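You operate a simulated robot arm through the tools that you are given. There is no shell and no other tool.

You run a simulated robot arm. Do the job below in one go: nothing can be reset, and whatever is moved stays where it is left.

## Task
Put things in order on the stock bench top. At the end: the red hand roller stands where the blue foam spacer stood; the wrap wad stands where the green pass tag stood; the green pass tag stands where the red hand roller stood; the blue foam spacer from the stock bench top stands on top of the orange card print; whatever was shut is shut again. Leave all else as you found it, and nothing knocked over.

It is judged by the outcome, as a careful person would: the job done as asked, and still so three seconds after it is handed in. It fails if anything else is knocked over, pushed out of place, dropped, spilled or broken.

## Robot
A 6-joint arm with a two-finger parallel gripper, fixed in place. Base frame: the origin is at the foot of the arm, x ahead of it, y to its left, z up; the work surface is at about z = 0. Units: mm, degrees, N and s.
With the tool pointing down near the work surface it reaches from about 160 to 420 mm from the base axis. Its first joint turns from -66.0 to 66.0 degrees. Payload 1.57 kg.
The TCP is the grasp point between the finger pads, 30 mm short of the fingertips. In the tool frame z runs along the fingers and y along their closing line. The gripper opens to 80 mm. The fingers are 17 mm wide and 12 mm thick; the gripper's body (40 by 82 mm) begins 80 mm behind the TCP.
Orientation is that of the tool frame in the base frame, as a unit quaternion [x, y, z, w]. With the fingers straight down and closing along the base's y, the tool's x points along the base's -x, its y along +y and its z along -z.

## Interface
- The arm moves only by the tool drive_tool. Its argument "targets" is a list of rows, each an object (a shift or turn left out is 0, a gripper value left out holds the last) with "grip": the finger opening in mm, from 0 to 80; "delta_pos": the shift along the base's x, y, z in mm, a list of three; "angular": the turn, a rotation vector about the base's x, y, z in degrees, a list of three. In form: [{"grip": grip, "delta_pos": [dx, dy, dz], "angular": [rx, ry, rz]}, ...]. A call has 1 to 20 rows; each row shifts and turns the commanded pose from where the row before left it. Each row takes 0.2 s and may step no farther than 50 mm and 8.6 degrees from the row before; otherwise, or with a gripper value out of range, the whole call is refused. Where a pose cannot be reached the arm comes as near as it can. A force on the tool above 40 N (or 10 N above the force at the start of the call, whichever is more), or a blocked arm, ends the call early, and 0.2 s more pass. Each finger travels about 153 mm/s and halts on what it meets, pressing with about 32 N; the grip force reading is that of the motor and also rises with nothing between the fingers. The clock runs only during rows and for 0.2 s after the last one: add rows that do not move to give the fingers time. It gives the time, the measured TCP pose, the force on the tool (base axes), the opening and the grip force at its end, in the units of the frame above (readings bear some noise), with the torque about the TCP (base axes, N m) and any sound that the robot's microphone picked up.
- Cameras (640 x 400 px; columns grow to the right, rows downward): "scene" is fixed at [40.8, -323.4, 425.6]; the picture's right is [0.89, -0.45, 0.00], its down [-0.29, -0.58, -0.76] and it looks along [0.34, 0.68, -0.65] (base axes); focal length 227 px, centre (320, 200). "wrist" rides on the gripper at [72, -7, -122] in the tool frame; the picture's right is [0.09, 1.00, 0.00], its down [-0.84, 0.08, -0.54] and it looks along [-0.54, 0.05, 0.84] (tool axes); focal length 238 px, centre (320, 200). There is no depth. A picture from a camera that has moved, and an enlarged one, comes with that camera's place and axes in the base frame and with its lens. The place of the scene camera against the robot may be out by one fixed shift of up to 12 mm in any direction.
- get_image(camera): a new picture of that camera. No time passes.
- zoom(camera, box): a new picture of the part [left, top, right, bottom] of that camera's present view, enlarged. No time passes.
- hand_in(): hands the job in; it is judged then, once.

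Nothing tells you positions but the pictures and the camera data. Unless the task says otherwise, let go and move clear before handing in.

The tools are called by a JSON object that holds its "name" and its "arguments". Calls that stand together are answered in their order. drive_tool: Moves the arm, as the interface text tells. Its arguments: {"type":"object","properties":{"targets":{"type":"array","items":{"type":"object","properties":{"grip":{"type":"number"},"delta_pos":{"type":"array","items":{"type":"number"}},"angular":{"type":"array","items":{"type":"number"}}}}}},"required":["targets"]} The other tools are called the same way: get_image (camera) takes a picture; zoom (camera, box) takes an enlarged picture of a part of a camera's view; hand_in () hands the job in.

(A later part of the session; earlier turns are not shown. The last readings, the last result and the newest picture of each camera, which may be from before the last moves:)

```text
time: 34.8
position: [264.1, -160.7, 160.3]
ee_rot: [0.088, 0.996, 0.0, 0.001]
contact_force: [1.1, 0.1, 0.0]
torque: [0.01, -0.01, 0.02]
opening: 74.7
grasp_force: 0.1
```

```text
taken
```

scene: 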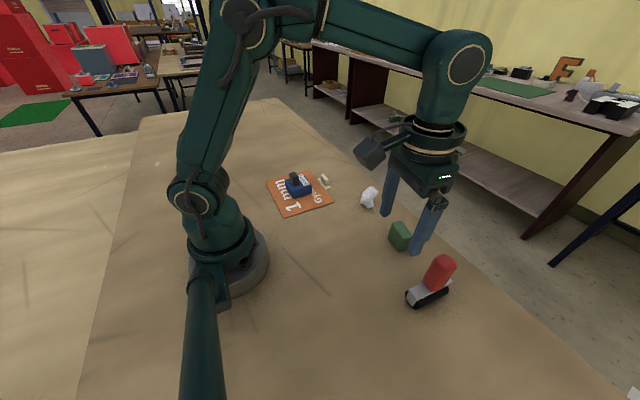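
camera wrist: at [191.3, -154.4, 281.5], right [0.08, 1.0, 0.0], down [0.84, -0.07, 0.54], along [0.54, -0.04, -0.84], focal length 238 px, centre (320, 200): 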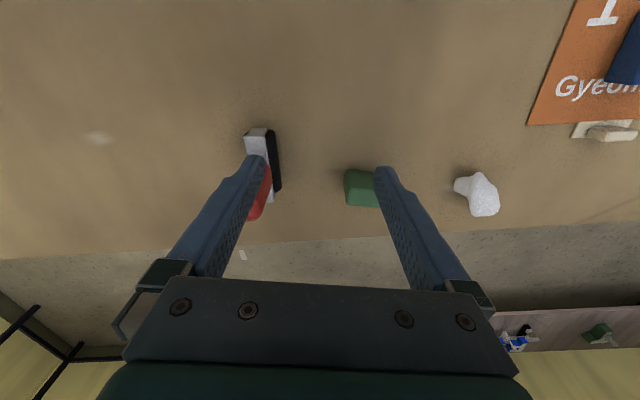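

The roller stands in place. Now positioning above the green tag.

{"name": "drive_tool", "arguments": {"targets": [{"grip": 80, "delta_pos": [12, 17, -5]}, {"delta_pos": [12, 17, -5]}, {"delta_pos": [12, 16, -5]}, {"delta_pos": [15, 0, -15]}, {"delta_pos": [15, 0, -15]}, {"delta_pos": [10, 0, -15]}, {"delta_pos": [0, 0, 0]}]}}

{"name": "get_image", "arguments": {"camera": "wrist"}}

{"name": "zoom", "arguments": {"camera": "wrist", "box": [270, 110, 370, 200]}}

```text
time: 36.4
position: [338.2, -110.3, 100.4]
ee_rot: [0.087, 0.996, 0.0, 0.001]
contact_force: [-0.2, 0.2, -0.1]
torque: [-0.01, -0.03, -0.02]
opening: 79.8
grasp_force: 0.1
```

```text
taken
camera wrist: at [267.0, -104.4, 221.3], right [0.08, 1.0, 0.0], down [0.84, -0.07, 0.54], along [0.54, -0.04, -0.84], focal length 238 px, centre (320, 200)
```

wrist: 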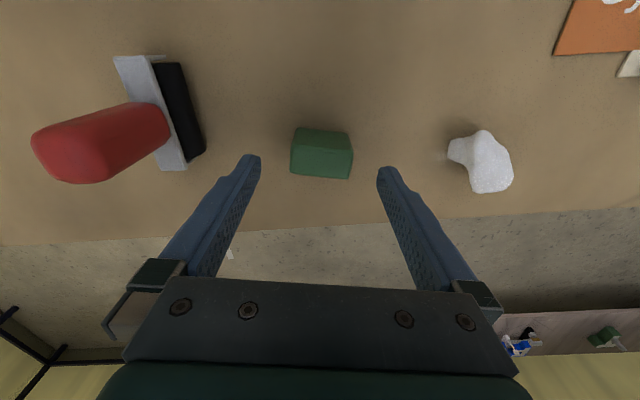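

```text
4.44 times, centred on (320, 155) of wrist
camera zoom: at [267.0, -104.4, 221.3], right [0.08, 1.0, 0.0], down [0.84, -0.07, 0.54], along [0.54, -0.04, -0.84], focal length 1059 px, centre (320, 400)
```

zoom: 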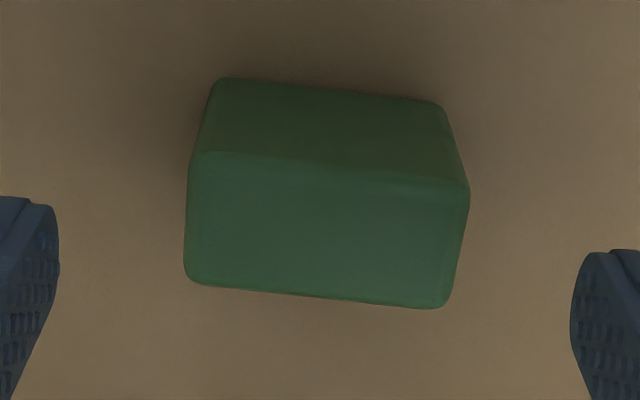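

The tag measures 48x24x46 mm, centred at (345,-110), aligned with the tool. Moving 7 mm forward and descending.

{"name": "drive_tool", "arguments": {"targets": [{"delta_pos": [6.8, 0, 0]}, {"delta_pos": [0, 0, -20]}, {"delta_pos": [0, 0, -20]}, {"delta_pos": [0, 0, -20]}, {"delta_pos": [0, 0, 0]}, {"grip": 65}, {"grip": 55}, {"grip": 45}, {"grip": 35}, {"grip": 35}, {"grip": 35}]}}

{"name": "get_image", "arguments": {"camera": "wrist"}}

{"name": "zoom", "arguments": {"camera": "scene", "box": [340, 160, 480, 320]}}

```text
time: 38.8
position: [346.9, -110.4, 40.2]
ee_rot: [0.086, 0.996, 0.0, 0.0]
contact_force: [-0.9, -0.3, -0.4]
torque: [-0.01, 0.0, 0.0]
opening: 49.5
grasp_force: 32.2
```

```text
taken
camera wrist: at [273.9, -105.1, 161.9], right [0.08, 1.0, 0.0], down [0.84, -0.07, 0.54], along [0.54, -0.04, -0.84], focal length 238 px, centre (320, 200)
```

wrist: 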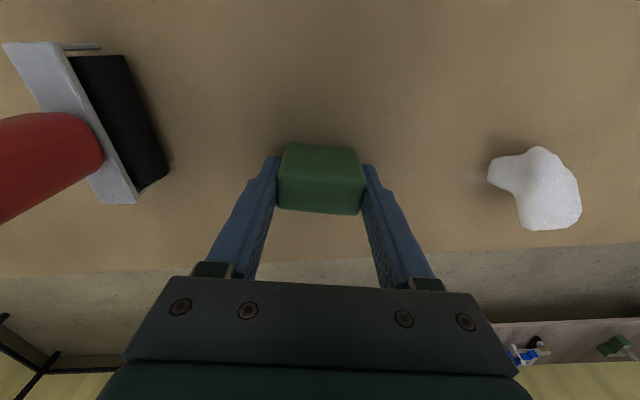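

```text
2.50 times, centred on (410, 240) of scene
camera zoom: at [40.8, -323.4, 425.6], right [0.89, -0.45, 0.0], down [-0.29, -0.58, -0.76], along [0.34, 0.68, -0.65], focal length 568 px, centre (95, 100)
```

zoom: 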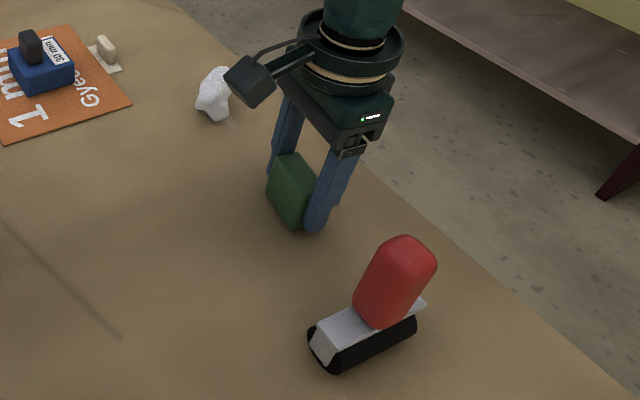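

Gripped the tag. Lifting and carrying it to the old roller spot (125,-190).

{"name": "drive_tool", "arguments": {"targets": [{"delta_pos": [0, 0, 8]}, {"delta_pos": [0, 0, 17]}, {"delta_pos": [0, 0, 20]}, {"delta_pos": [0, 0, 20]}, {"delta_pos": [-22.1, -8, 0]}, {"delta_pos": [-22.1, -8, 0]}, {"delta_pos": [-22.1, -8, 0]}, {"delta_pos": [-22.1, -8, 0]}, {"delta_pos": [-22.1, -8, 0]}, {"delta_pos": [-22.1, -8, 0]}, {"delta_pos": [-22.1, -8, 0]}, {"delta_pos": [-22.1, -8, 0]}, {"delta_pos": [-22.1, -8, 0]}, {"delta_pos": [-22.1, -8, 0]}, {"delta_pos": [0, 0, 0]}]}}

{"name": "get_image", "arguments": {"camera": "wrist"}}

{"name": "get_image", "arguments": {"camera": "scene"}}

```text
time: 42.0
position: [125.7, -191.1, 105.5]
ee_rot: [0.086, 0.996, -0.001, 0.001]
contact_force: [0.1, -0.2, -0.8]
torque: [0.02, 0.02, -0.02]
opening: 49.5
grasp_force: 32.0
```

```text
taken
camera wrist: at [53.5, -185.2, 226.4], right [0.08, 1.0, 0.0], down [0.84, -0.07, 0.54], along [0.54, -0.04, -0.84], focal length 238 px, centre (320, 200)
```

wrist: 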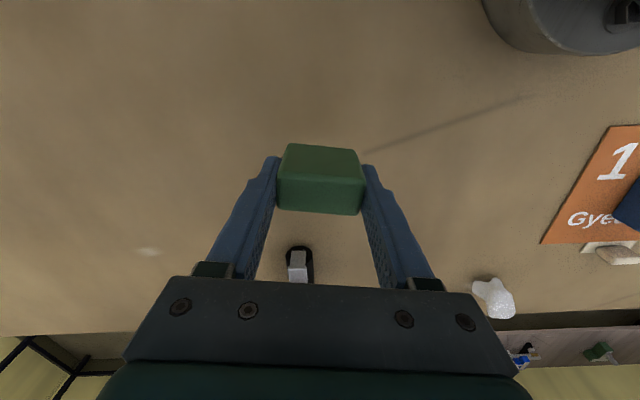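

```text
taken
```

scene: 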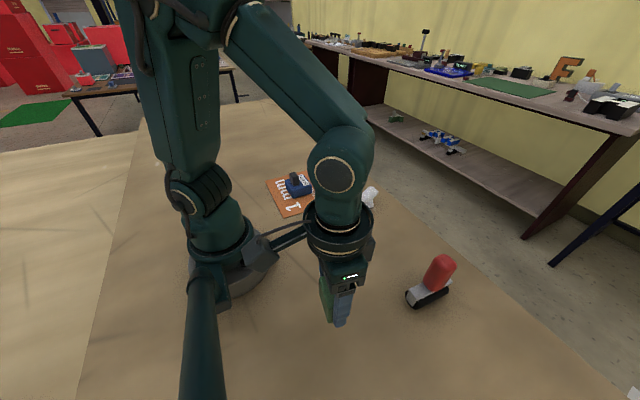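

On target. Lowering the tag.

{"name": "drive_tool", "arguments": {"targets": [{"delta_pos": [0, 0, -20]}, {"delta_pos": [0, 0, -20]}, {"delta_pos": [0, 0, -15]}, {"delta_pos": [0, 0, -6]}, {"delta_pos": [0, 0, -2]}, {"delta_pos": [0, 0, 0]}]}}

```text
time: 43.4
position: [125.0, -190.6, 42.5]
ee_rot: [0.087, 0.996, 0.0, 0.0]
contact_force: [0.4, 0.0, 0.1]
torque: [-0.01, 0.0, 0.02]
opening: 49.3
grasp_force: 32.1
```

{"name": "drive_tool", "arguments": {"targets": [{"delta_pos": [0, 0, -1]}, {"delta_pos": [0, 0, 0]}]}}

{"name": "drive_tool", "arguments": {"targets": [{"delta_pos": [0, 0, -0.7]}, {"delta_pos": [0, 0, 0]}]}}

```text
time: 44.0
position: [124.2, -190.0, 42.3]
ee_rot: [0.087, 0.996, 0.0, 0.001]
contact_force: [0.2, 0.3, -0.2]
torque: [0.0, 0.01, 0.0]
opening: 49.3
grasp_force: 32.2
```

```text
time: 44.6
position: [125.1, -191.8, 41.9]
ee_rot: [0.086, 0.996, 0.0, 0.001]
contact_force: [-0.9, 1.6, 8.1]
torque: [0.05, 0.06, -0.04]
opening: 49.1
grasp_force: 31.8
```

Contact at 8 N. Releasing and rising.

{"name": "drive_tool", "arguments": {"targets": [{"grip": 53}, {"grip": 60}, {"grip": 75}, {"grip": 80}, {"grip": 80}, {"delta_pos": [0, 0, 15]}, {"delta_pos": [0, 0, 30]}, {"delta_pos": [0, 0, 40]}, {"delta_pos": [0, 0, 40]}, {"delta_pos": [0, 0, 30]}, {"delta_pos": [0, 0, 0]}]}}

{"name": "get_image", "arguments": {"camera": "wrist"}}

{"name": "get_image", "arguments": {"camera": "scene"}}

```text
time: 47.0
position: [125.6, -189.9, 196.1]
ee_rot: [0.086, 0.996, 0.0, 0.0]
contact_force: [0.5, 0.3, -0.3]
torque: [-0.01, 0.0, -0.04]
opening: 80.2
grasp_force: 0.1
```

```text
taken
camera wrist: at [53.3, -184.6, 317.4], right [0.08, 1.0, 0.0], down [0.84, -0.07, 0.54], along [0.54, -0.04, -0.84], focal length 238 px, centre (320, 200)
```

wrist: 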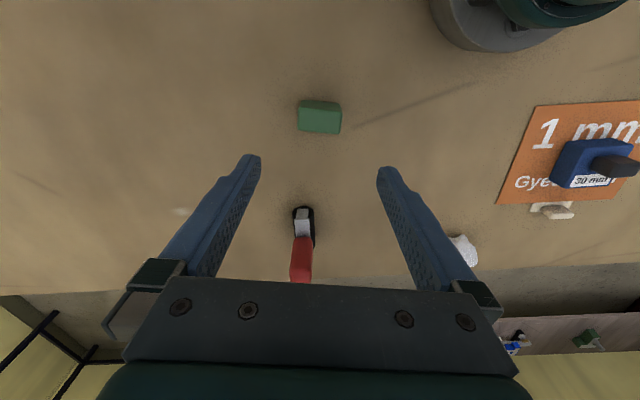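

```text
taken
```

scene: 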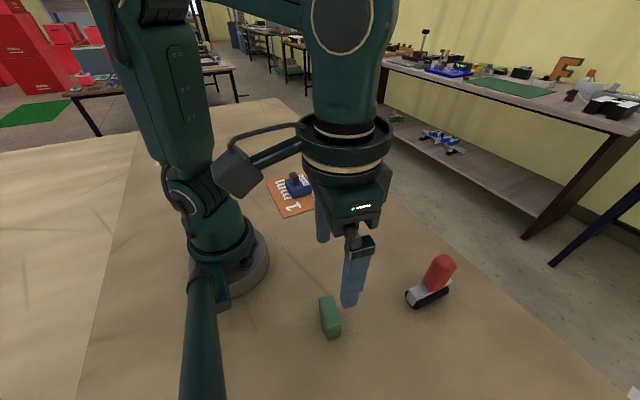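

The tag stands in place. Now moving to the wad, stopping short of it for a close look.

{"name": "drive_tool", "arguments": {"targets": [{"delta_pos": [15, 20, 0]}, {"delta_pos": [15, 20, 0]}, {"delta_pos": [15, 20, 0]}, {"delta_pos": [15, 20, 0]}, {"delta_pos": [15, 20, 0]}, {"delta_pos": [15, 20, 0], "angular": [0, 0, 5]}, {"delta_pos": [15, 20, 0], "angular": [0, 0, 5]}, {"delta_pos": [15, 20, -10]}, {"delta_pos": [15, 20, -10]}, {"delta_pos": [15, 20, -10]}, {"delta_pos": [15, 23, -10]}, {"delta_pos": [15, 0, -10]}, {"delta_pos": [0, 0, 0]}]}}

{"name": "get_image", "arguments": {"camera": "wrist"}}

{"name": "zoom", "arguments": {"camera": "wrist", "box": [270, 120, 380, 220]}}

{"name": "get_image", "arguments": {"camera": "scene"}}

```text
time: 49.8
position: [305.0, 33.3, 146.7]
ee_rot: [-0.001, 1.0, 0.0, 0.002]
contact_force: [0.5, 0.9, 0.1]
torque: [0.0, -0.01, 0.02]
opening: 80.2
grasp_force: 0.1
```

```text
taken
camera wrist: at [232.9, 26.2, 267.0], right [-0.09, 1.0, 0.0], down [0.84, 0.08, 0.54], along [0.54, 0.05, -0.84], focal length 238 px, centre (320, 200)
```

wrist: 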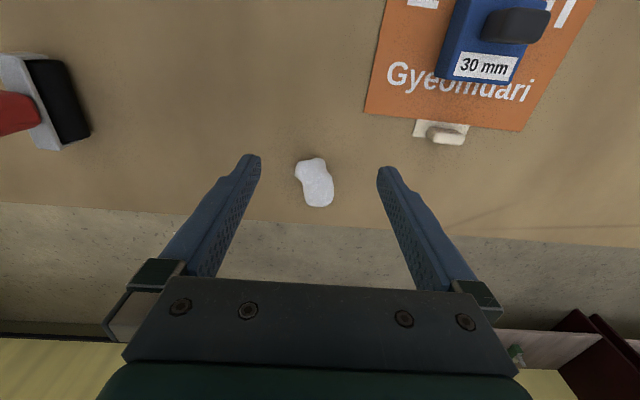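

```text
4.00 times, centred on (325, 170) of wrist
camera zoom: at [232.9, 26.2, 267.0], right [-0.09, 1.0, 0.0], down [0.84, 0.08, 0.54], along [0.54, 0.05, -0.84], focal length 953 px, centre (300, 320)
```

zoom: 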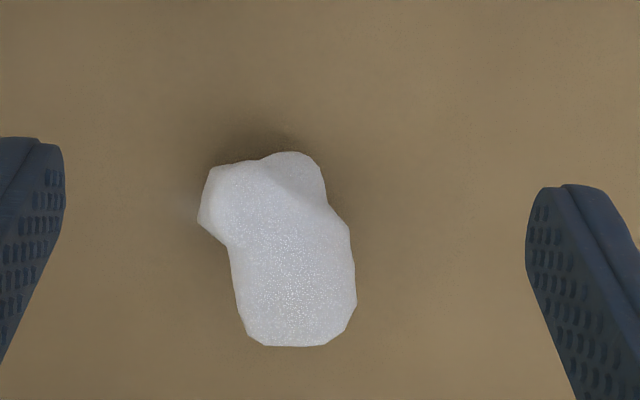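

```text
taken
```

scene: 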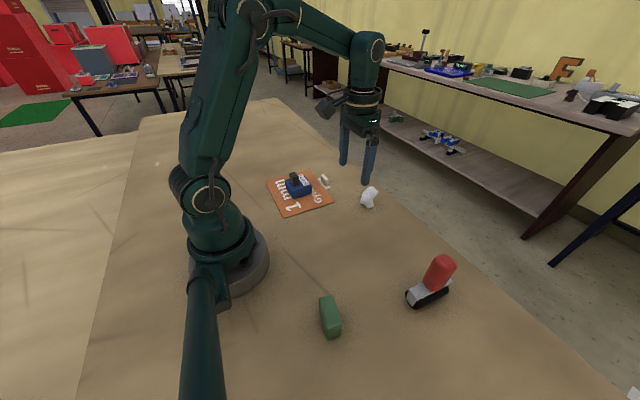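

Triangulating two views: the wad spans from a lump at (354,10,z22) to a bulge at (373,55,z35), with its top near z 57 and its centre around (363,32.5). I'll turn the gripper by -20° so the pads close on those two opposing sides.

{"name": "drive_tool", "arguments": {"targets": [{"delta_pos": [12, 0, -5], "angular": [0, 0, -7]}, {"delta_pos": [12, 0, -5], "angular": [0, 0, -7]}, {"delta_pos": [12, 0, -8], "angular": [0, 0, -6]}, {"delta_pos": [12, 0, -8]}, {"delta_pos": [10, 0, -10]}, {"delta_pos": [0, 0, 0]}]}}

{"name": "get_image", "arguments": {"camera": "wrist"}}

{"name": "zoom", "arguments": {"camera": "wrist", "box": [240, 110, 400, 230]}}

{"name": "zoom", "arguments": {"camera": "scene", "box": [320, 120, 420, 220]}}

```text
time: 51.2
position: [364.0, 32.3, 109.7]
ee_rot: [0.173, 0.985, 0.0, 0.001]
contact_force: [-0.2, 0.0, -0.7]
torque: [-0.02, -0.01, -0.02]
opening: 80.2
grasp_force: 0.0
```

```text
taken
camera wrist: at [293.7, 50.7, 230.4], right [0.25, 0.97, 0.0], down [0.81, -0.21, 0.54], along [0.53, -0.14, -0.84], focal length 238 px, centre (320, 200)
```

wrist: 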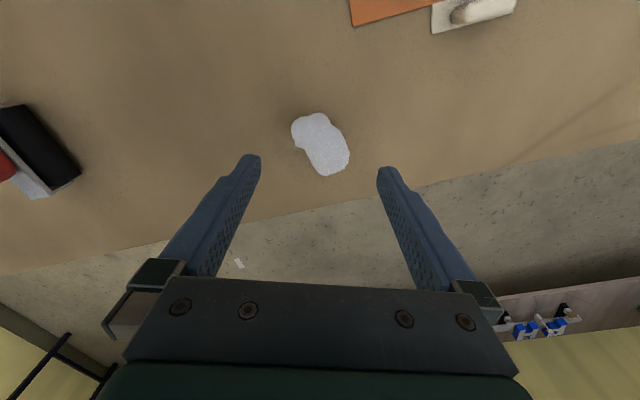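

```text
3.33 times, centred on (320, 170) of wrist
camera zoom: at [293.7, 50.7, 230.4], right [0.25, 0.97, 0.0], down [0.81, -0.21, 0.54], along [0.53, -0.14, -0.84], focal length 794 px, centre (320, 300)
```

zoom: 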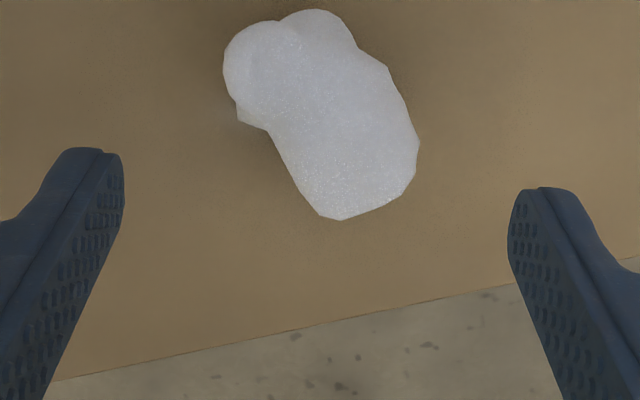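

```text
4.00 times, centred on (370, 170) of scene
camera zoom: at [40.8, -323.4, 425.6], right [0.89, -0.45, 0.0], down [-0.29, -0.58, -0.76], along [0.34, 0.68, -0.65], focal length 909 px, centre (120, 320)
```

zoom: 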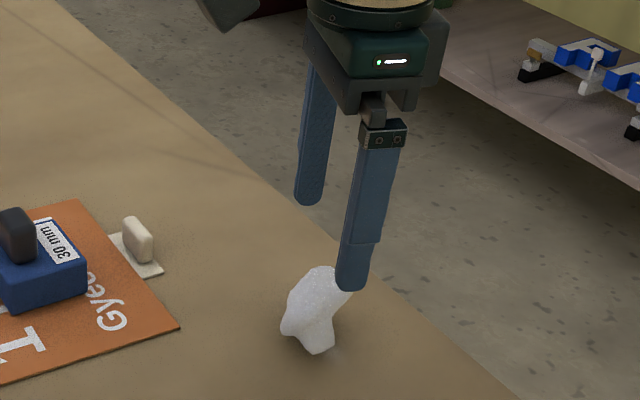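

The view confirms about 52 mm along the closing line, and a further -5° lines up the contacts better. Descending.

{"name": "drive_tool", "arguments": {"targets": [{"delta_pos": [-0.5, 0, -10], "angular": [0, 0, -5]}, {"delta_pos": [0, 0, -15]}, {"delta_pos": [0, 0, -15]}, {"delta_pos": [0, 0, -15]}, {"delta_pos": [0, 0, -12]}, {"delta_pos": [0, 0, -5]}, {"delta_pos": [0, 0, 0]}]}}

{"name": "get_image", "arguments": {"camera": "wrist"}}

{"name": "zoom", "arguments": {"camera": "scene", "box": [320, 130, 420, 230]}}

```text
time: 52.0
position: [364.3, 32.1, 74.4]
ee_rot: [0.216, 0.976, -0.003, 0.003]
contact_force: [-2.5, 0.3, 12.4]
torque: [-0.46, 0.32, -0.05]
opening: 80.1
grasp_force: 0.1
stopped in row 4: the force on the tool passed its limit at 64 N (the readings are from after the stop); the commanded pose is now the measured one
```

```text
taken
camera wrist: at [294.5, 56.3, 194.6], right [0.34, 0.94, -0.01], down [0.79, -0.28, 0.55], along [0.51, -0.19, -0.84], focal length 238 px, centre (320, 200)
```

wrist: 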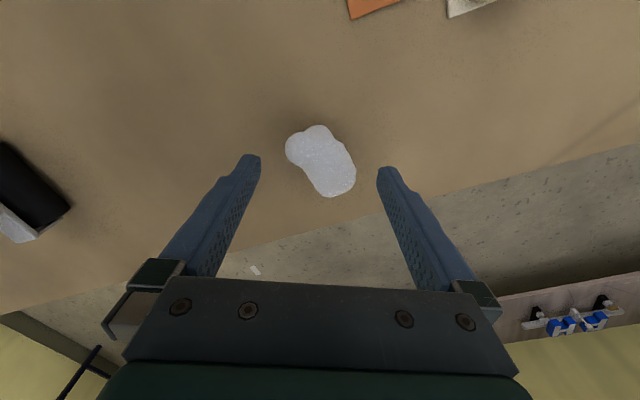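

```text
4.00 times, centred on (370, 180) of scene
camera zoom: at [40.7, -323.4, 425.6], right [0.89, -0.45, 0.0], down [-0.29, -0.58, -0.76], along [0.34, 0.68, -0.65], focal length 909 px, centre (120, 280)
```

zoom: 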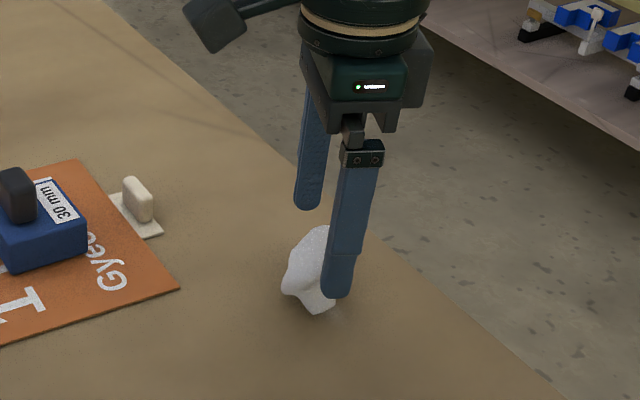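

The descent was stopped: the left fingertip pressed on something near (338,-5) at about z 44 that I hadn't seen. It may be a transparent object. I'll back straight up and inspect.

{"name": "drive_tool", "arguments": {"targets": [{"delta_pos": [0, 0, 4]}, {"delta_pos": [0, 0, 10]}, {"delta_pos": [0, 0, 20]}, {"delta_pos": [0, 0, 20]}, {"delta_pos": [0, 0, 0]}]}}

{"name": "zoom", "arguments": {"camera": "scene", "box": [345, 170, 405, 225]}}

{"name": "zoom", "arguments": {"camera": "wrist", "box": [200, 80, 380, 200]}}

{"name": "get_image", "arguments": {"camera": "wrist"}}

```text
time: 53.2
position: [363.1, 31.8, 126.9]
ee_rot: [0.215, 0.977, -0.004, 0.003]
contact_force: [0.5, 0.4, -0.9]
torque: [0.01, 0.0, 0.02]
opening: 80.0
grasp_force: 0.0
```

```text
7.27 times, centred on (375, 198) of scene
camera zoom: at [40.8, -323.4, 425.6], right [0.89, -0.45, 0.0], down [-0.29, -0.58, -0.76], along [0.34, 0.68, -0.65], focal length 1652 px, centre (-80, 218)
```

zoom: 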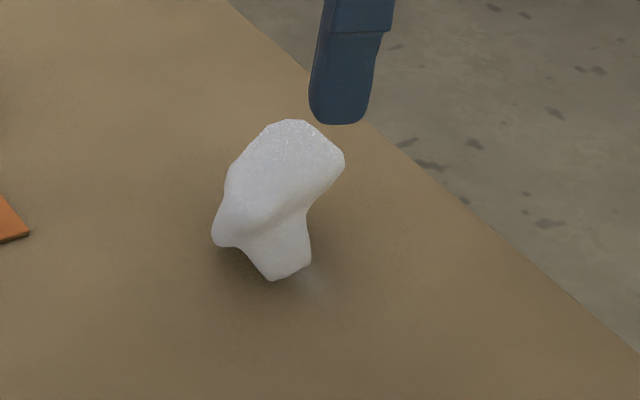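

```text
3.33 times, centred on (290, 140) of wrist
camera zoom: at [294.9, 56.2, 248.5], right [0.34, 0.94, -0.01], down [0.79, -0.28, 0.55], along [0.51, -0.19, -0.84], focal length 794 px, centre (420, 400)
```

zoom: 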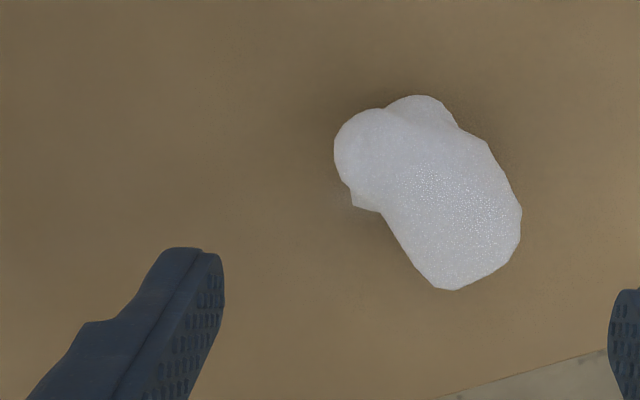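

```text
taken
camera wrist: at [294.9, 56.2, 248.5], right [0.34, 0.94, -0.01], down [0.79, -0.28, 0.55], along [0.51, -0.19, -0.84], focal length 238 px, centre (320, 200)
```

wrist: 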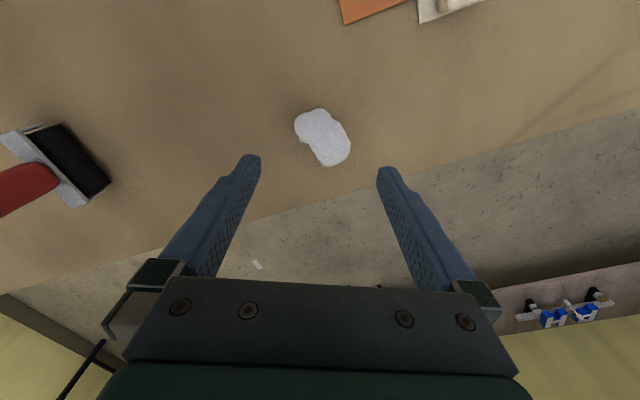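

The wad appears undisturbed and nothing obvious is visible. I'll zoom hard around (344,-6) for a clear, see-through object.

{"name": "zoom", "arguments": {"camera": "scene", "box": [355, 190, 395, 220]}}

{"name": "zoom", "arguments": {"camera": "wrist", "box": [245, 90, 325, 160]}}

{"name": "zoom", "arguments": {"camera": "wrist", "box": [240, 40, 400, 200]}}

{"name": "zoom", "arguments": {"camera": "scene", "box": [330, 180, 460, 280]}}

```text
13.33 times, centred on (375, 205) of scene
camera zoom: at [40.8, -323.4, 425.6], right [0.89, -0.45, 0.0], down [-0.29, -0.58, -0.76], along [0.34, 0.68, -0.65], focal length 3030 px, centre (-413, 133)
```

zoom: 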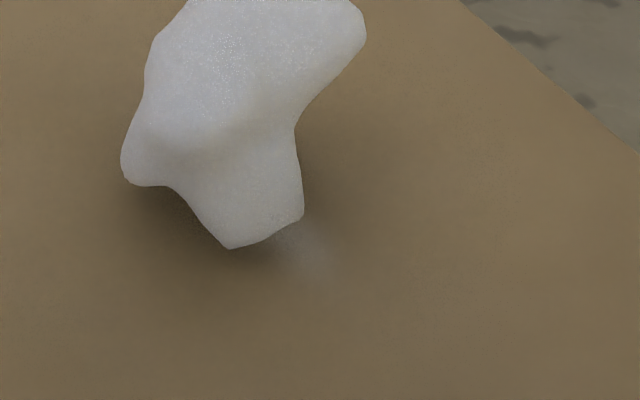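

```text
5.71 times, centred on (285, 125) of wrist
camera zoom: at [294.9, 56.2, 248.5], right [0.34, 0.94, -0.01], down [0.79, -0.28, 0.55], along [0.51, -0.19, -0.84], focal length 1362 px, centre (520, 629)
```

zoom: 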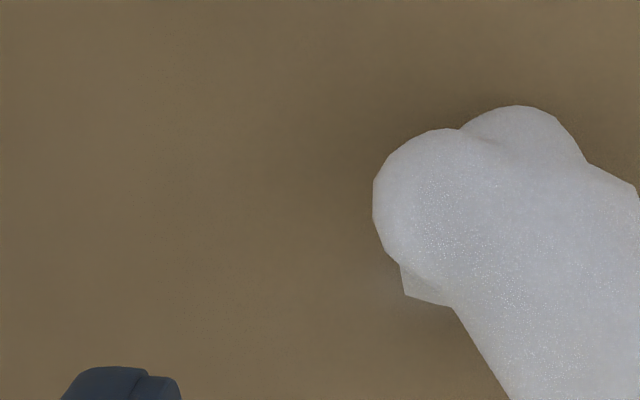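

```text
2.50 times, centred on (320, 120) of wrist
camera zoom: at [294.9, 56.2, 248.5], right [0.34, 0.94, -0.01], down [0.79, -0.28, 0.55], along [0.51, -0.19, -0.84], focal length 596 px, centre (320, 400)
```

zoom: 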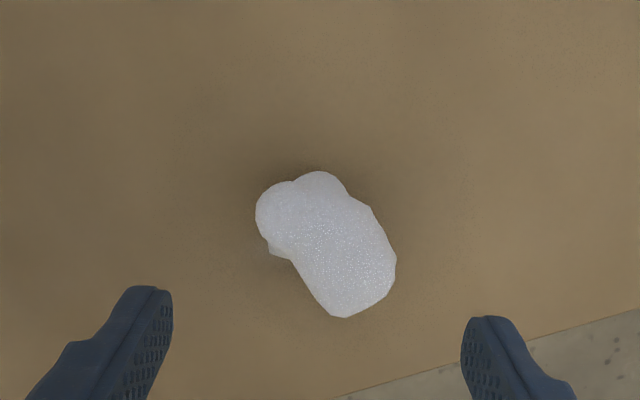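

```text
4.00 times, centred on (395, 230) of scene
camera zoom: at [40.8, -323.4, 425.6], right [0.89, -0.45, 0.0], down [-0.29, -0.58, -0.76], along [0.34, 0.68, -0.65], focal length 909 px, centre (20, 80)
```

zoom: 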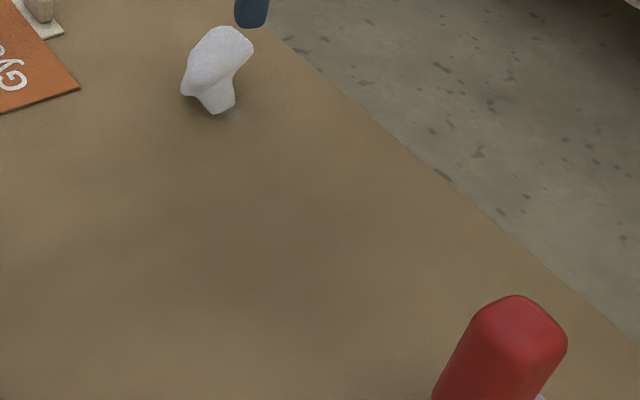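

No clear outline shows from here. I'll pull back inward and view that spot from a lower, different angle before trying again.

{"name": "drive_tool", "arguments": {"targets": [{"delta_pos": [-20, 0, 5], "angular": [0, 0, 8]}, {"delta_pos": [-20, -5, 0], "angular": [0, 0, 8]}, {"delta_pos": [-20, -10, 0], "angular": [0, 0, 8]}, {"delta_pos": [-20, -15, 0]}, {"delta_pos": [-15, -10, -5]}, {"delta_pos": [0, 0, 0]}]}}

{"name": "get_image", "arguments": {"camera": "wrist"}}

{"name": "zoom", "arguments": {"camera": "wrist", "box": [270, 140, 420, 250]}}

{"name": "zoom", "arguments": {"camera": "scene", "box": [340, 170, 420, 240]}}

```text
time: 54.6
position: [266.6, -9.0, 128.0]
ee_rot: [0.007, 1.0, -0.002, 0.003]
contact_force: [0.1, -0.5, 0.1]
torque: [0.0, -0.02, -0.01]
opening: 79.8
grasp_force: 0.1
```

```text
taken
camera wrist: at [195.0, -13.9, 248.0], right [-0.08, 1.0, 0.0], down [0.83, 0.07, 0.55], along [0.54, 0.04, -0.84], focal length 238 px, centre (320, 200)
```

wrist: 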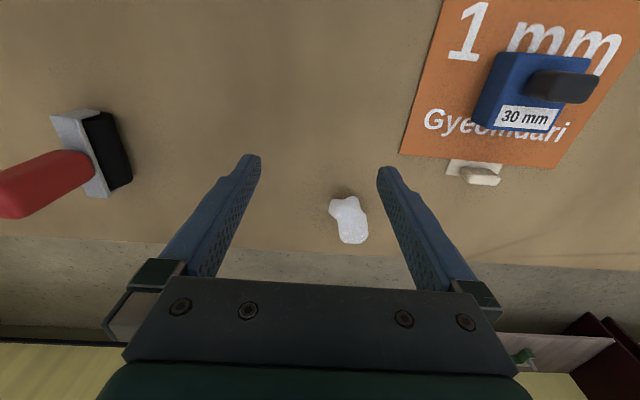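

```text
3.64 times, centred on (345, 195) of wrist
camera zoom: at [195.0, -13.9, 248.0], right [-0.08, 1.0, 0.0], down [0.83, 0.07, 0.55], along [0.54, 0.04, -0.84], focal length 867 px, centre (229, 218)
```

zoom: 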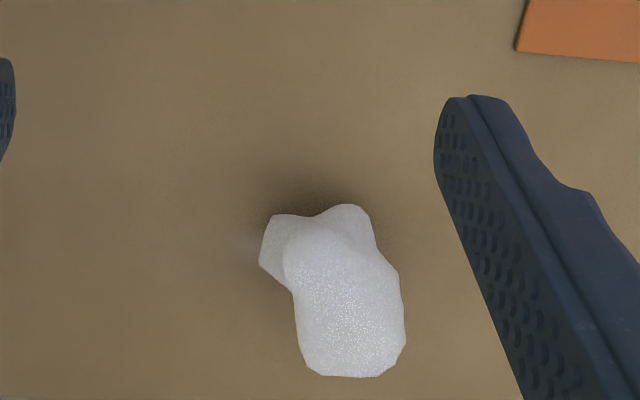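

```text
5.71 times, centred on (380, 205) of scene
camera zoom: at [40.8, -323.4, 425.6], right [0.89, -0.45, 0.0], down [-0.29, -0.58, -0.76], along [0.34, 0.68, -0.65], focal length 1298 px, centre (-23, 171)
```

zoom: 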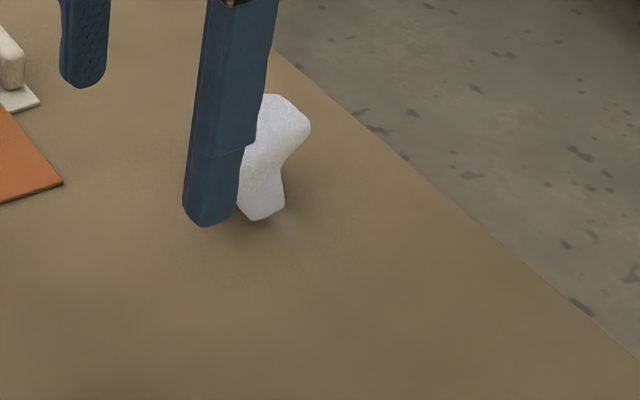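

Still nothing plain to see. Some extreme zooms around the suspected spot.

{"name": "zoom", "arguments": {"camera": "scene", "box": [364, 196, 388, 214]}}

{"name": "zoom", "arguments": {"camera": "wrist", "box": [280, 170, 350, 240]}}

{"name": "zoom", "arguments": {"camera": "wrist", "box": [250, 130, 370, 210]}}

```text
16.00 times, centred on (376, 205) of scene
camera zoom: at [40.8, -323.4, 425.6], right [0.89, -0.45, 0.0], down [-0.29, -0.58, -0.76], along [0.34, 0.68, -0.65], focal length 3636 px, centre (-576, 120)
```

zoom: 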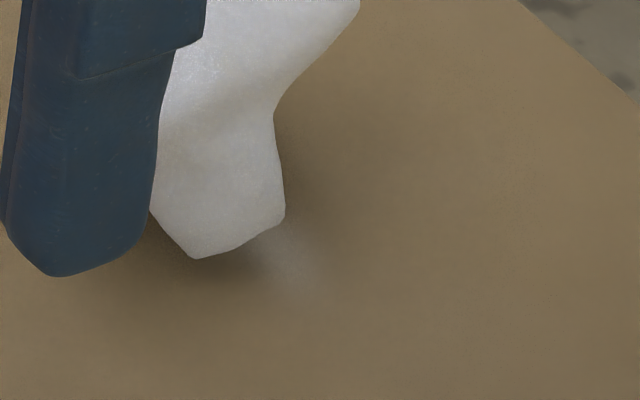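

```text
5.71 times, centred on (315, 205) of wrist
camera zoom: at [195.0, -13.9, 248.0], right [-0.08, 1.0, 0.0], down [0.83, 0.07, 0.55], along [0.54, 0.04, -0.84], focal length 1362 px, centre (349, 171)
```

zoom: 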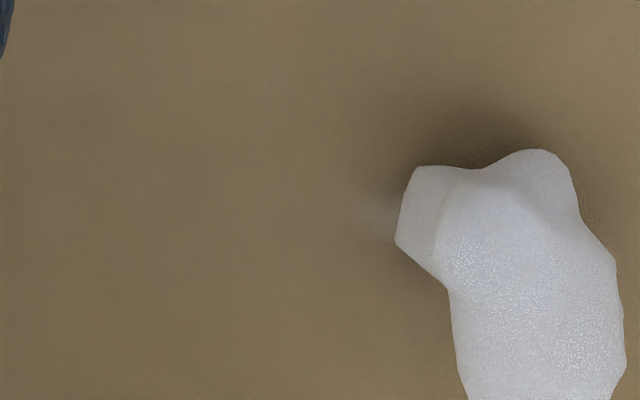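

```text
5.00 times, centred on (310, 170) of wrist
camera zoom: at [195.0, -13.9, 248.0], right [-0.08, 1.0, 0.0], down [0.83, 0.07, 0.55], along [0.54, 0.04, -0.84], focal length 1192 px, centre (370, 350)
```

zoom: 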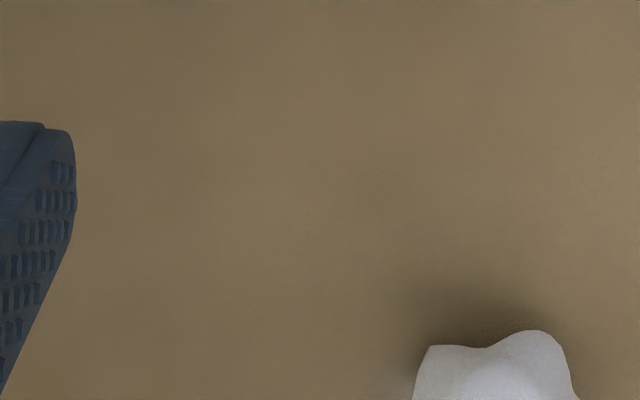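

Nothing is visible from above, so I'll tilt the tool forward and look at the area at a grazing angle, where a clear object should show.

{"name": "drive_tool", "arguments": {"targets": [{"delta_pos": [-4, 4, -5], "angular": [0, -7.5, 0]}, {"delta_pos": [-4, 4, -10], "angular": [0, -7.5, 0]}, {"delta_pos": [-4, 4, -15], "angular": [0, -7.5, 0]}, {"delta_pos": [0, 4, -15], "angular": [0, -7.5, 0]}, {"delta_pos": [0, 0, 0]}]}}

{"name": "get_image", "arguments": {"camera": "wrist"}}

{"name": "get_image", "arguments": {"camera": "scene"}}

```text
time: 55.9
position: [281.5, -15.4, 111.4]
ee_rot: [0.007, 0.966, 0.003, 0.258]
contact_force: [0.3, -0.6, 0.0]
torque: [0.0, -0.02, 0.0]
opening: 80.3
grasp_force: 0.1
out of reach, approached as far as the arm can: row 4
```

```text
taken
camera wrist: at [157.5, -20.7, 179.6], right [-0.07, 1.0, -0.04], down [0.45, 0.06, 0.89], along [0.89, 0.04, -0.46], focal length 238 px, centre (320, 200)
```

wrist: 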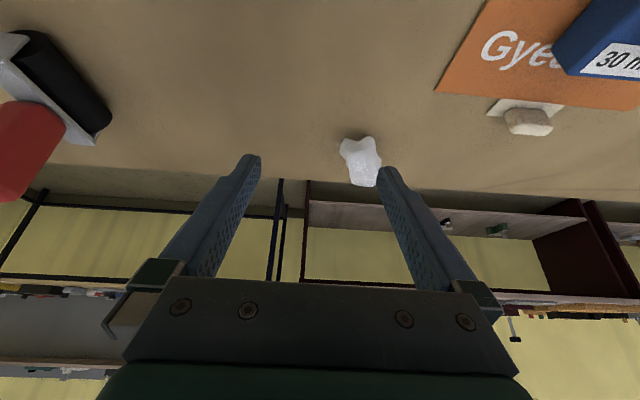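

```text
taken
```

scene: 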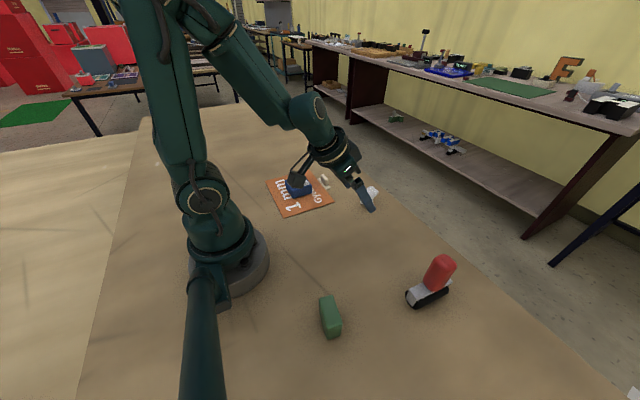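

{"name": "zoom", "arguments": {"camera": "wrist", "box": [250, 80, 400, 210]}}

{"name": "zoom", "arguments": {"camera": "wrist", "box": [260, 110, 350, 190]}}

```text
3.08 times, centred on (325, 145) of wrist
camera zoom: at [157.5, -20.7, 179.6], right [-0.07, 1.0, -0.04], down [0.45, 0.06, 0.89], along [0.89, 0.04, -0.46], focal length 733 px, centre (305, 369)
```

zoom: 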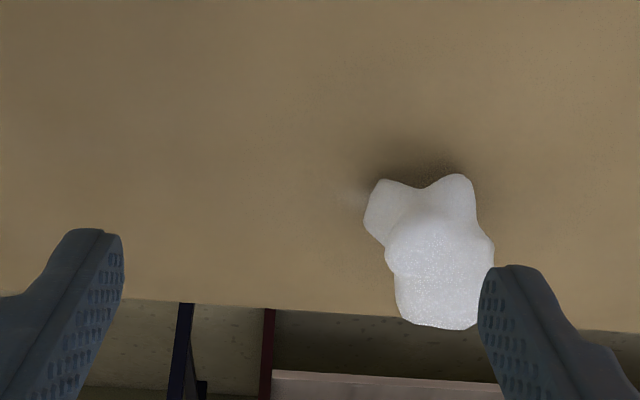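

```text
5.00 times, centred on (305, 150) of wrist
camera zoom: at [157.5, -20.7, 179.6], right [-0.07, 1.0, -0.04], down [0.45, 0.06, 0.89], along [0.89, 0.04, -0.46], focal length 1192 px, centre (395, 450)
```

zoom: 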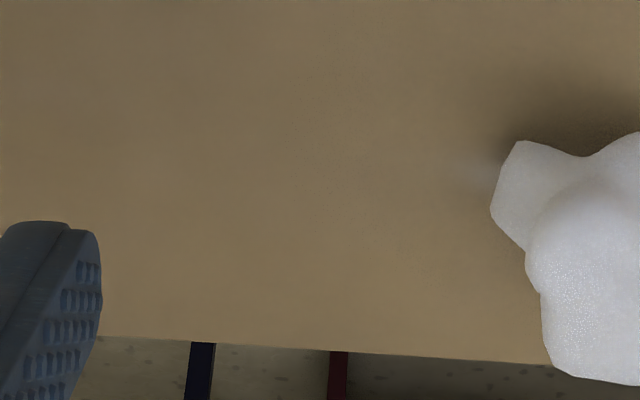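

The wad hasn't moved, and the obstruction stays invisible at grazing angles too. I'll return upright and try again with a narrower opening, yaw about +12° so the left finger is well away from (344,-6), and a very slow descent.

{"name": "drive_tool", "arguments": {"targets": [{"delta_pos": [0, 0, 10], "angular": [0, 7.5, 0]}, {"delta_pos": [0, 0, 5], "angular": [0, 7.5, 0]}, {"delta_pos": [0, 10, 0], "angular": [0, 7.5, 0]}, {"delta_pos": [0, 15, 0], "angular": [0, 7.5, 0]}, {"delta_pos": [0, 22.5, 0], "angular": [0, 0, 7], "grip": 70}, {"delta_pos": [0, 0, 0], "angular": [0, 0, 6], "grip": 60}, {"delta_pos": [0, 0, 0]}]}}

{"name": "get_image", "arguments": {"camera": "wrist"}}

```text
time: 57.5
position: [280.8, 32.8, 125.7]
ee_rot: [-0.106, 0.994, -0.002, 0.002]
contact_force: [0.2, -0.1, 0.1]
torque: [-0.01, 0.0, -0.01]
opening: 59.8
grasp_force: 0.1
```

```text
taken
camera wrist: at [211.4, 11.5, 246.2], right [-0.3, 0.95, 0.0], down [0.8, 0.25, 0.55], along [0.52, 0.16, -0.84], focal length 238 px, centre (320, 200)
```

wrist: 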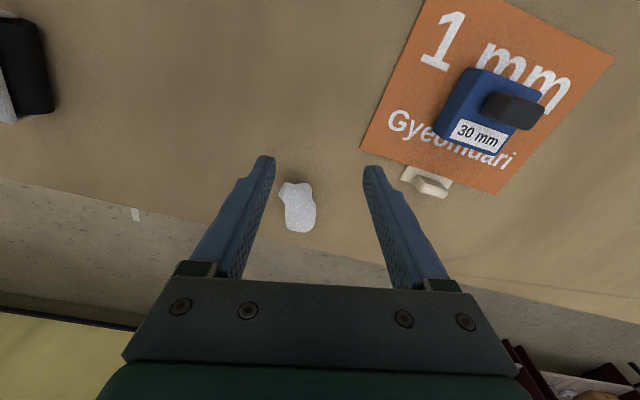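

Now moving above the wad at a safe height.

{"name": "drive_tool", "arguments": {"targets": [{"delta_pos": [20, 0, 0]}, {"delta_pos": [20, 0, 0]}, {"delta_pos": [20, 0, -5]}, {"delta_pos": [20, 0, -5]}, {"delta_pos": [3, 0, -5]}, {"delta_pos": [0, 0, 0]}]}}

{"name": "get_image", "arguments": {"camera": "wrist"}}

{"name": "zoom", "arguments": {"camera": "wrist", "box": [240, 100, 400, 220]}}

```text
time: 58.9
position: [365.2, 32.2, 108.6]
ee_rot: [-0.105, 0.994, -0.002, 0.002]
contact_force: [-0.3, -0.4, 0.3]
torque: [-0.01, 0.0, -0.02]
opening: 60.0
grasp_force: 0.1
```

```text
taken
camera wrist: at [294.8, 11.0, 231.2], right [-0.3, 0.95, -0.01], down [0.8, 0.25, 0.55], along [0.52, 0.16, -0.84], focal length 238 px, centre (320, 200)
```

wrist: 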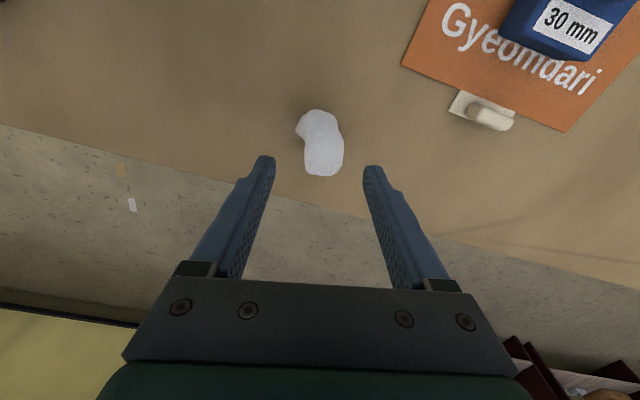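

```text
3.33 times, centred on (320, 160) of wrist
camera zoom: at [294.8, 11.0, 231.2], right [-0.3, 0.95, -0.01], down [0.8, 0.25, 0.55], along [0.52, 0.16, -0.84], focal length 794 px, centre (320, 333)
```

zoom: 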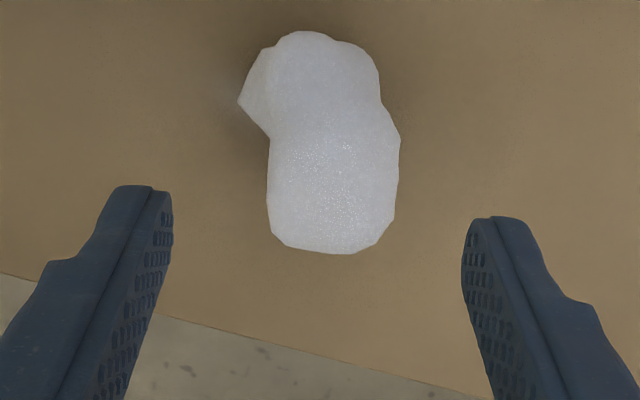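

From this angle the wad's upper body (about 33 mm wide, z 30–57) is parallel to the fingers, with a foot sticking out low on the left. I'll grip only the upper body, with tips stopping at z≈30, descending slowly.

{"name": "drive_tool", "arguments": {"targets": [{"delta_pos": [0.5, 3.5, 0], "grip": 56}, {"delta_pos": [0, 0, -8]}, {"delta_pos": [0, 0, -8]}, {"delta_pos": [0, 0, -6]}, {"delta_pos": [0, 0, -4]}, {"delta_pos": [0, 0, -3]}, {"delta_pos": [0, 0, -3]}, {"delta_pos": [0, 0, -2]}, {"delta_pos": [0, 0, 0]}]}}

{"name": "get_image", "arguments": {"camera": "wrist"}}

{"name": "zoom", "arguments": {"camera": "scene", "box": [320, 130, 420, 230]}}

```text
time: 60.9
position: [364.8, 35.4, 78.0]
ee_rot: [-0.105, 0.994, -0.003, 0.003]
contact_force: [-0.2, -0.2, 0.8]
torque: [0.01, 0.03, -0.02]
opening: 56.1
grasp_force: 0.0
```

```text
taken
camera wrist: at [294.8, 14.6, 197.5], right [-0.3, 0.95, 0.0], down [0.8, 0.25, 0.55], along [0.52, 0.16, -0.84], focal length 238 px, centre (320, 200)
```

wrist: 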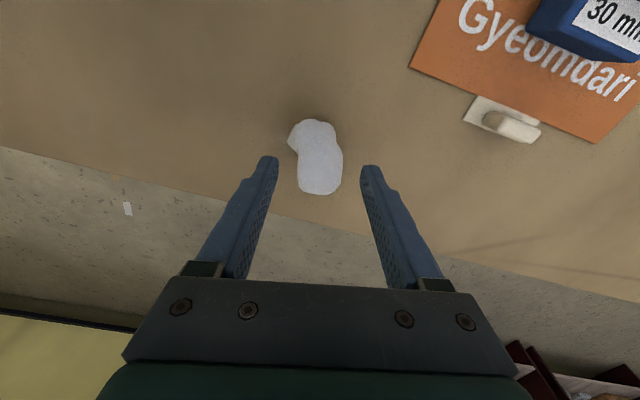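

```text
4.00 times, centred on (370, 180) of scene
camera zoom: at [40.8, -323.4, 425.6], right [0.89, -0.45, 0.0], down [-0.29, -0.58, -0.76], along [0.34, 0.68, -0.65], focal length 909 px, centre (120, 280)
```

zoom: 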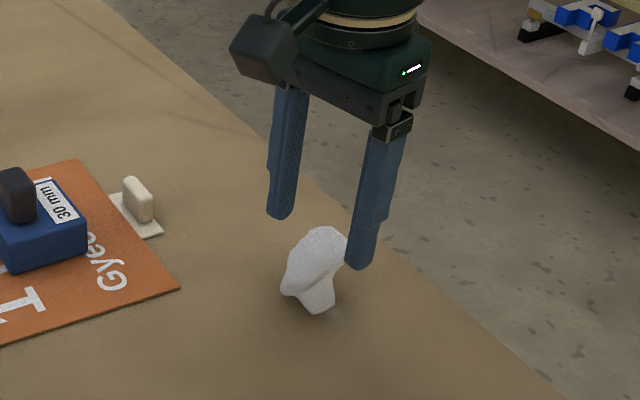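

Clear so far. Continuing down very slowly past z 44 at the tips.

{"name": "drive_tool", "arguments": {"targets": [{"delta_pos": [0, 0, -1.2]}, {"delta_pos": [0, 0, -1.2]}, {"delta_pos": [0, 0, -1.2]}, {"delta_pos": [0, 0, -1.2]}, {"delta_pos": [0, 0, -1.2]}, {"delta_pos": [0, 0, -1.2]}, {"delta_pos": [0, 0, 0]}]}}

```text
time: 62.0
position: [366.3, 35.2, 73.7]
ee_rot: [-0.105, 0.994, -0.002, 0.006]
contact_force: [-3.7, 0.6, 9.7]
torque: [-0.29, 0.03, -0.08]
opening: 55.1
grasp_force: 0.1
stopped in row 5: the force on the tool passed its limit at 43 N (the readings are from after the stop); the commanded pose is now the measured one
```

The left finger was blocked again at tip height z≈44, this time near (374,3): something unseen with a flat top lies on the -y side of the wad. I'll stay above it (tips at about z 47) and grip just the top of the wad's body.

{"name": "drive_tool", "arguments": {"targets": [{"delta_pos": [0, 0, 1.5]}, {"delta_pos": [0, 0, 1.5]}, {"delta_pos": [0, 0, 0]}]}}

{"name": "zoom", "arguments": {"camera": "wrist", "box": [240, 100, 400, 220]}}

{"name": "zoom", "arguments": {"camera": "scene", "box": [340, 150, 420, 230]}}

```text
time: 62.8
position: [364.8, 36.0, 76.3]
ee_rot: [-0.105, 0.994, -0.003, 0.005]
contact_force: [-0.2, 0.1, -0.5]
torque: [-0.01, 0.01, -0.02]
opening: 56.1
grasp_force: 0.1
```

```text
3.33 times, centred on (320, 160) of wrist
camera zoom: at [295.3, 15.0, 196.9], right [-0.3, 0.95, -0.01], down [0.8, 0.25, 0.55], along [0.53, 0.16, -0.84], focal length 794 px, centre (320, 333)
```

zoom: 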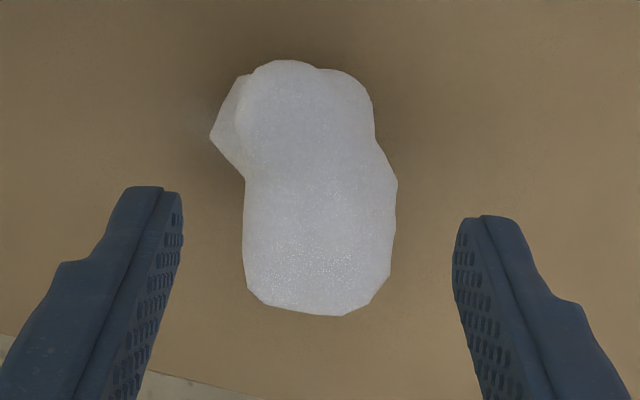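

```text
5.00 times, centred on (380, 190) of scene
camera zoom: at [40.8, -323.4, 425.6], right [0.89, -0.45, 0.0], down [-0.29, -0.58, -0.76], along [0.34, 0.68, -0.65], focal length 1136 px, centre (20, 250)
```

zoom: 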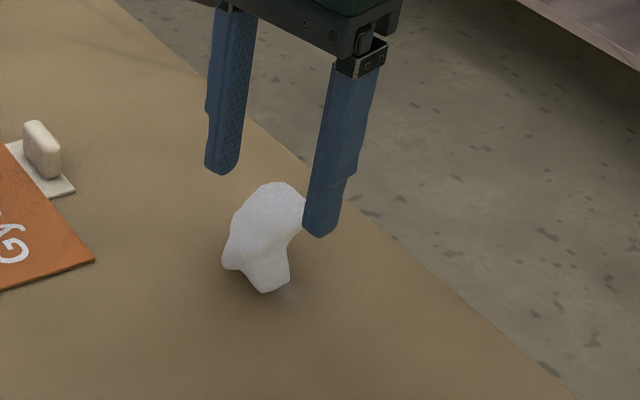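

Aligned. Closing gently on the wad's top.

{"name": "drive_tool", "arguments": {"targets": [{"grip": 50}, {"grip": 44}, {"grip": 38}, {"grip": 34}, {"grip": 30}, {"grip": 26}, {"grip": 26}]}}

{"name": "zoom", "arguments": {"camera": "wrist", "box": [240, 100, 400, 220]}}

{"name": "zoom", "arguments": {"camera": "scene", "box": [340, 150, 420, 230]}}

```text
time: 64.4
position: [365.3, 35.9, 75.6]
ee_rot: [-0.106, 0.994, -0.003, 0.005]
contact_force: [-0.5, 0.2, -0.7]
torque: [-0.05, 0.02, 0.02]
opening: 25.9
grasp_force: 0.1
```

```text
3.33 times, centred on (320, 160) of wrist
camera zoom: at [295.3, 15.0, 196.9], right [-0.3, 0.95, -0.01], down [0.8, 0.25, 0.55], along [0.53, 0.16, -0.84], focal length 794 px, centre (320, 333)
```

zoom: 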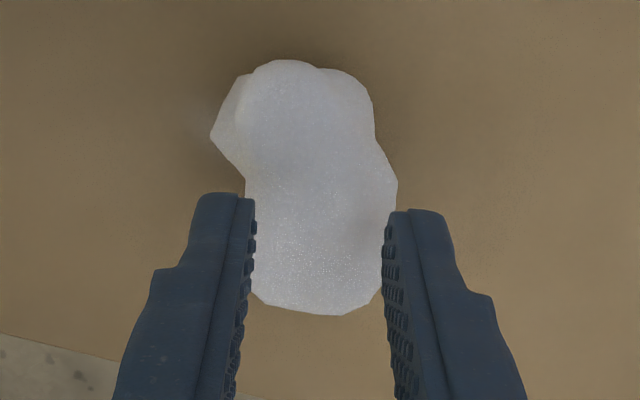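

```text
5.00 times, centred on (380, 190) of scene
camera zoom: at [40.8, -323.4, 425.6], right [0.89, -0.45, 0.0], down [-0.29, -0.58, -0.76], along [0.34, 0.68, -0.65], focal length 1136 px, centre (20, 250)
```

zoom: 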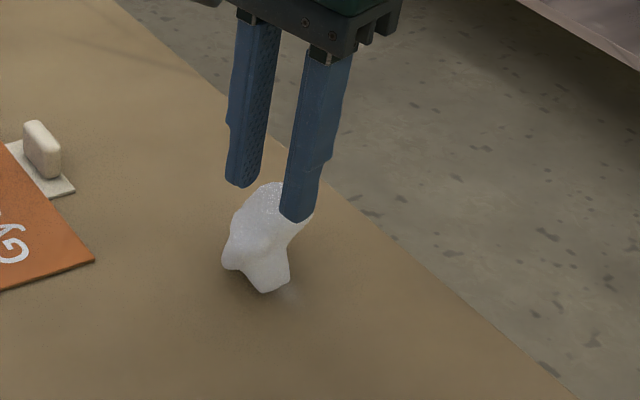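

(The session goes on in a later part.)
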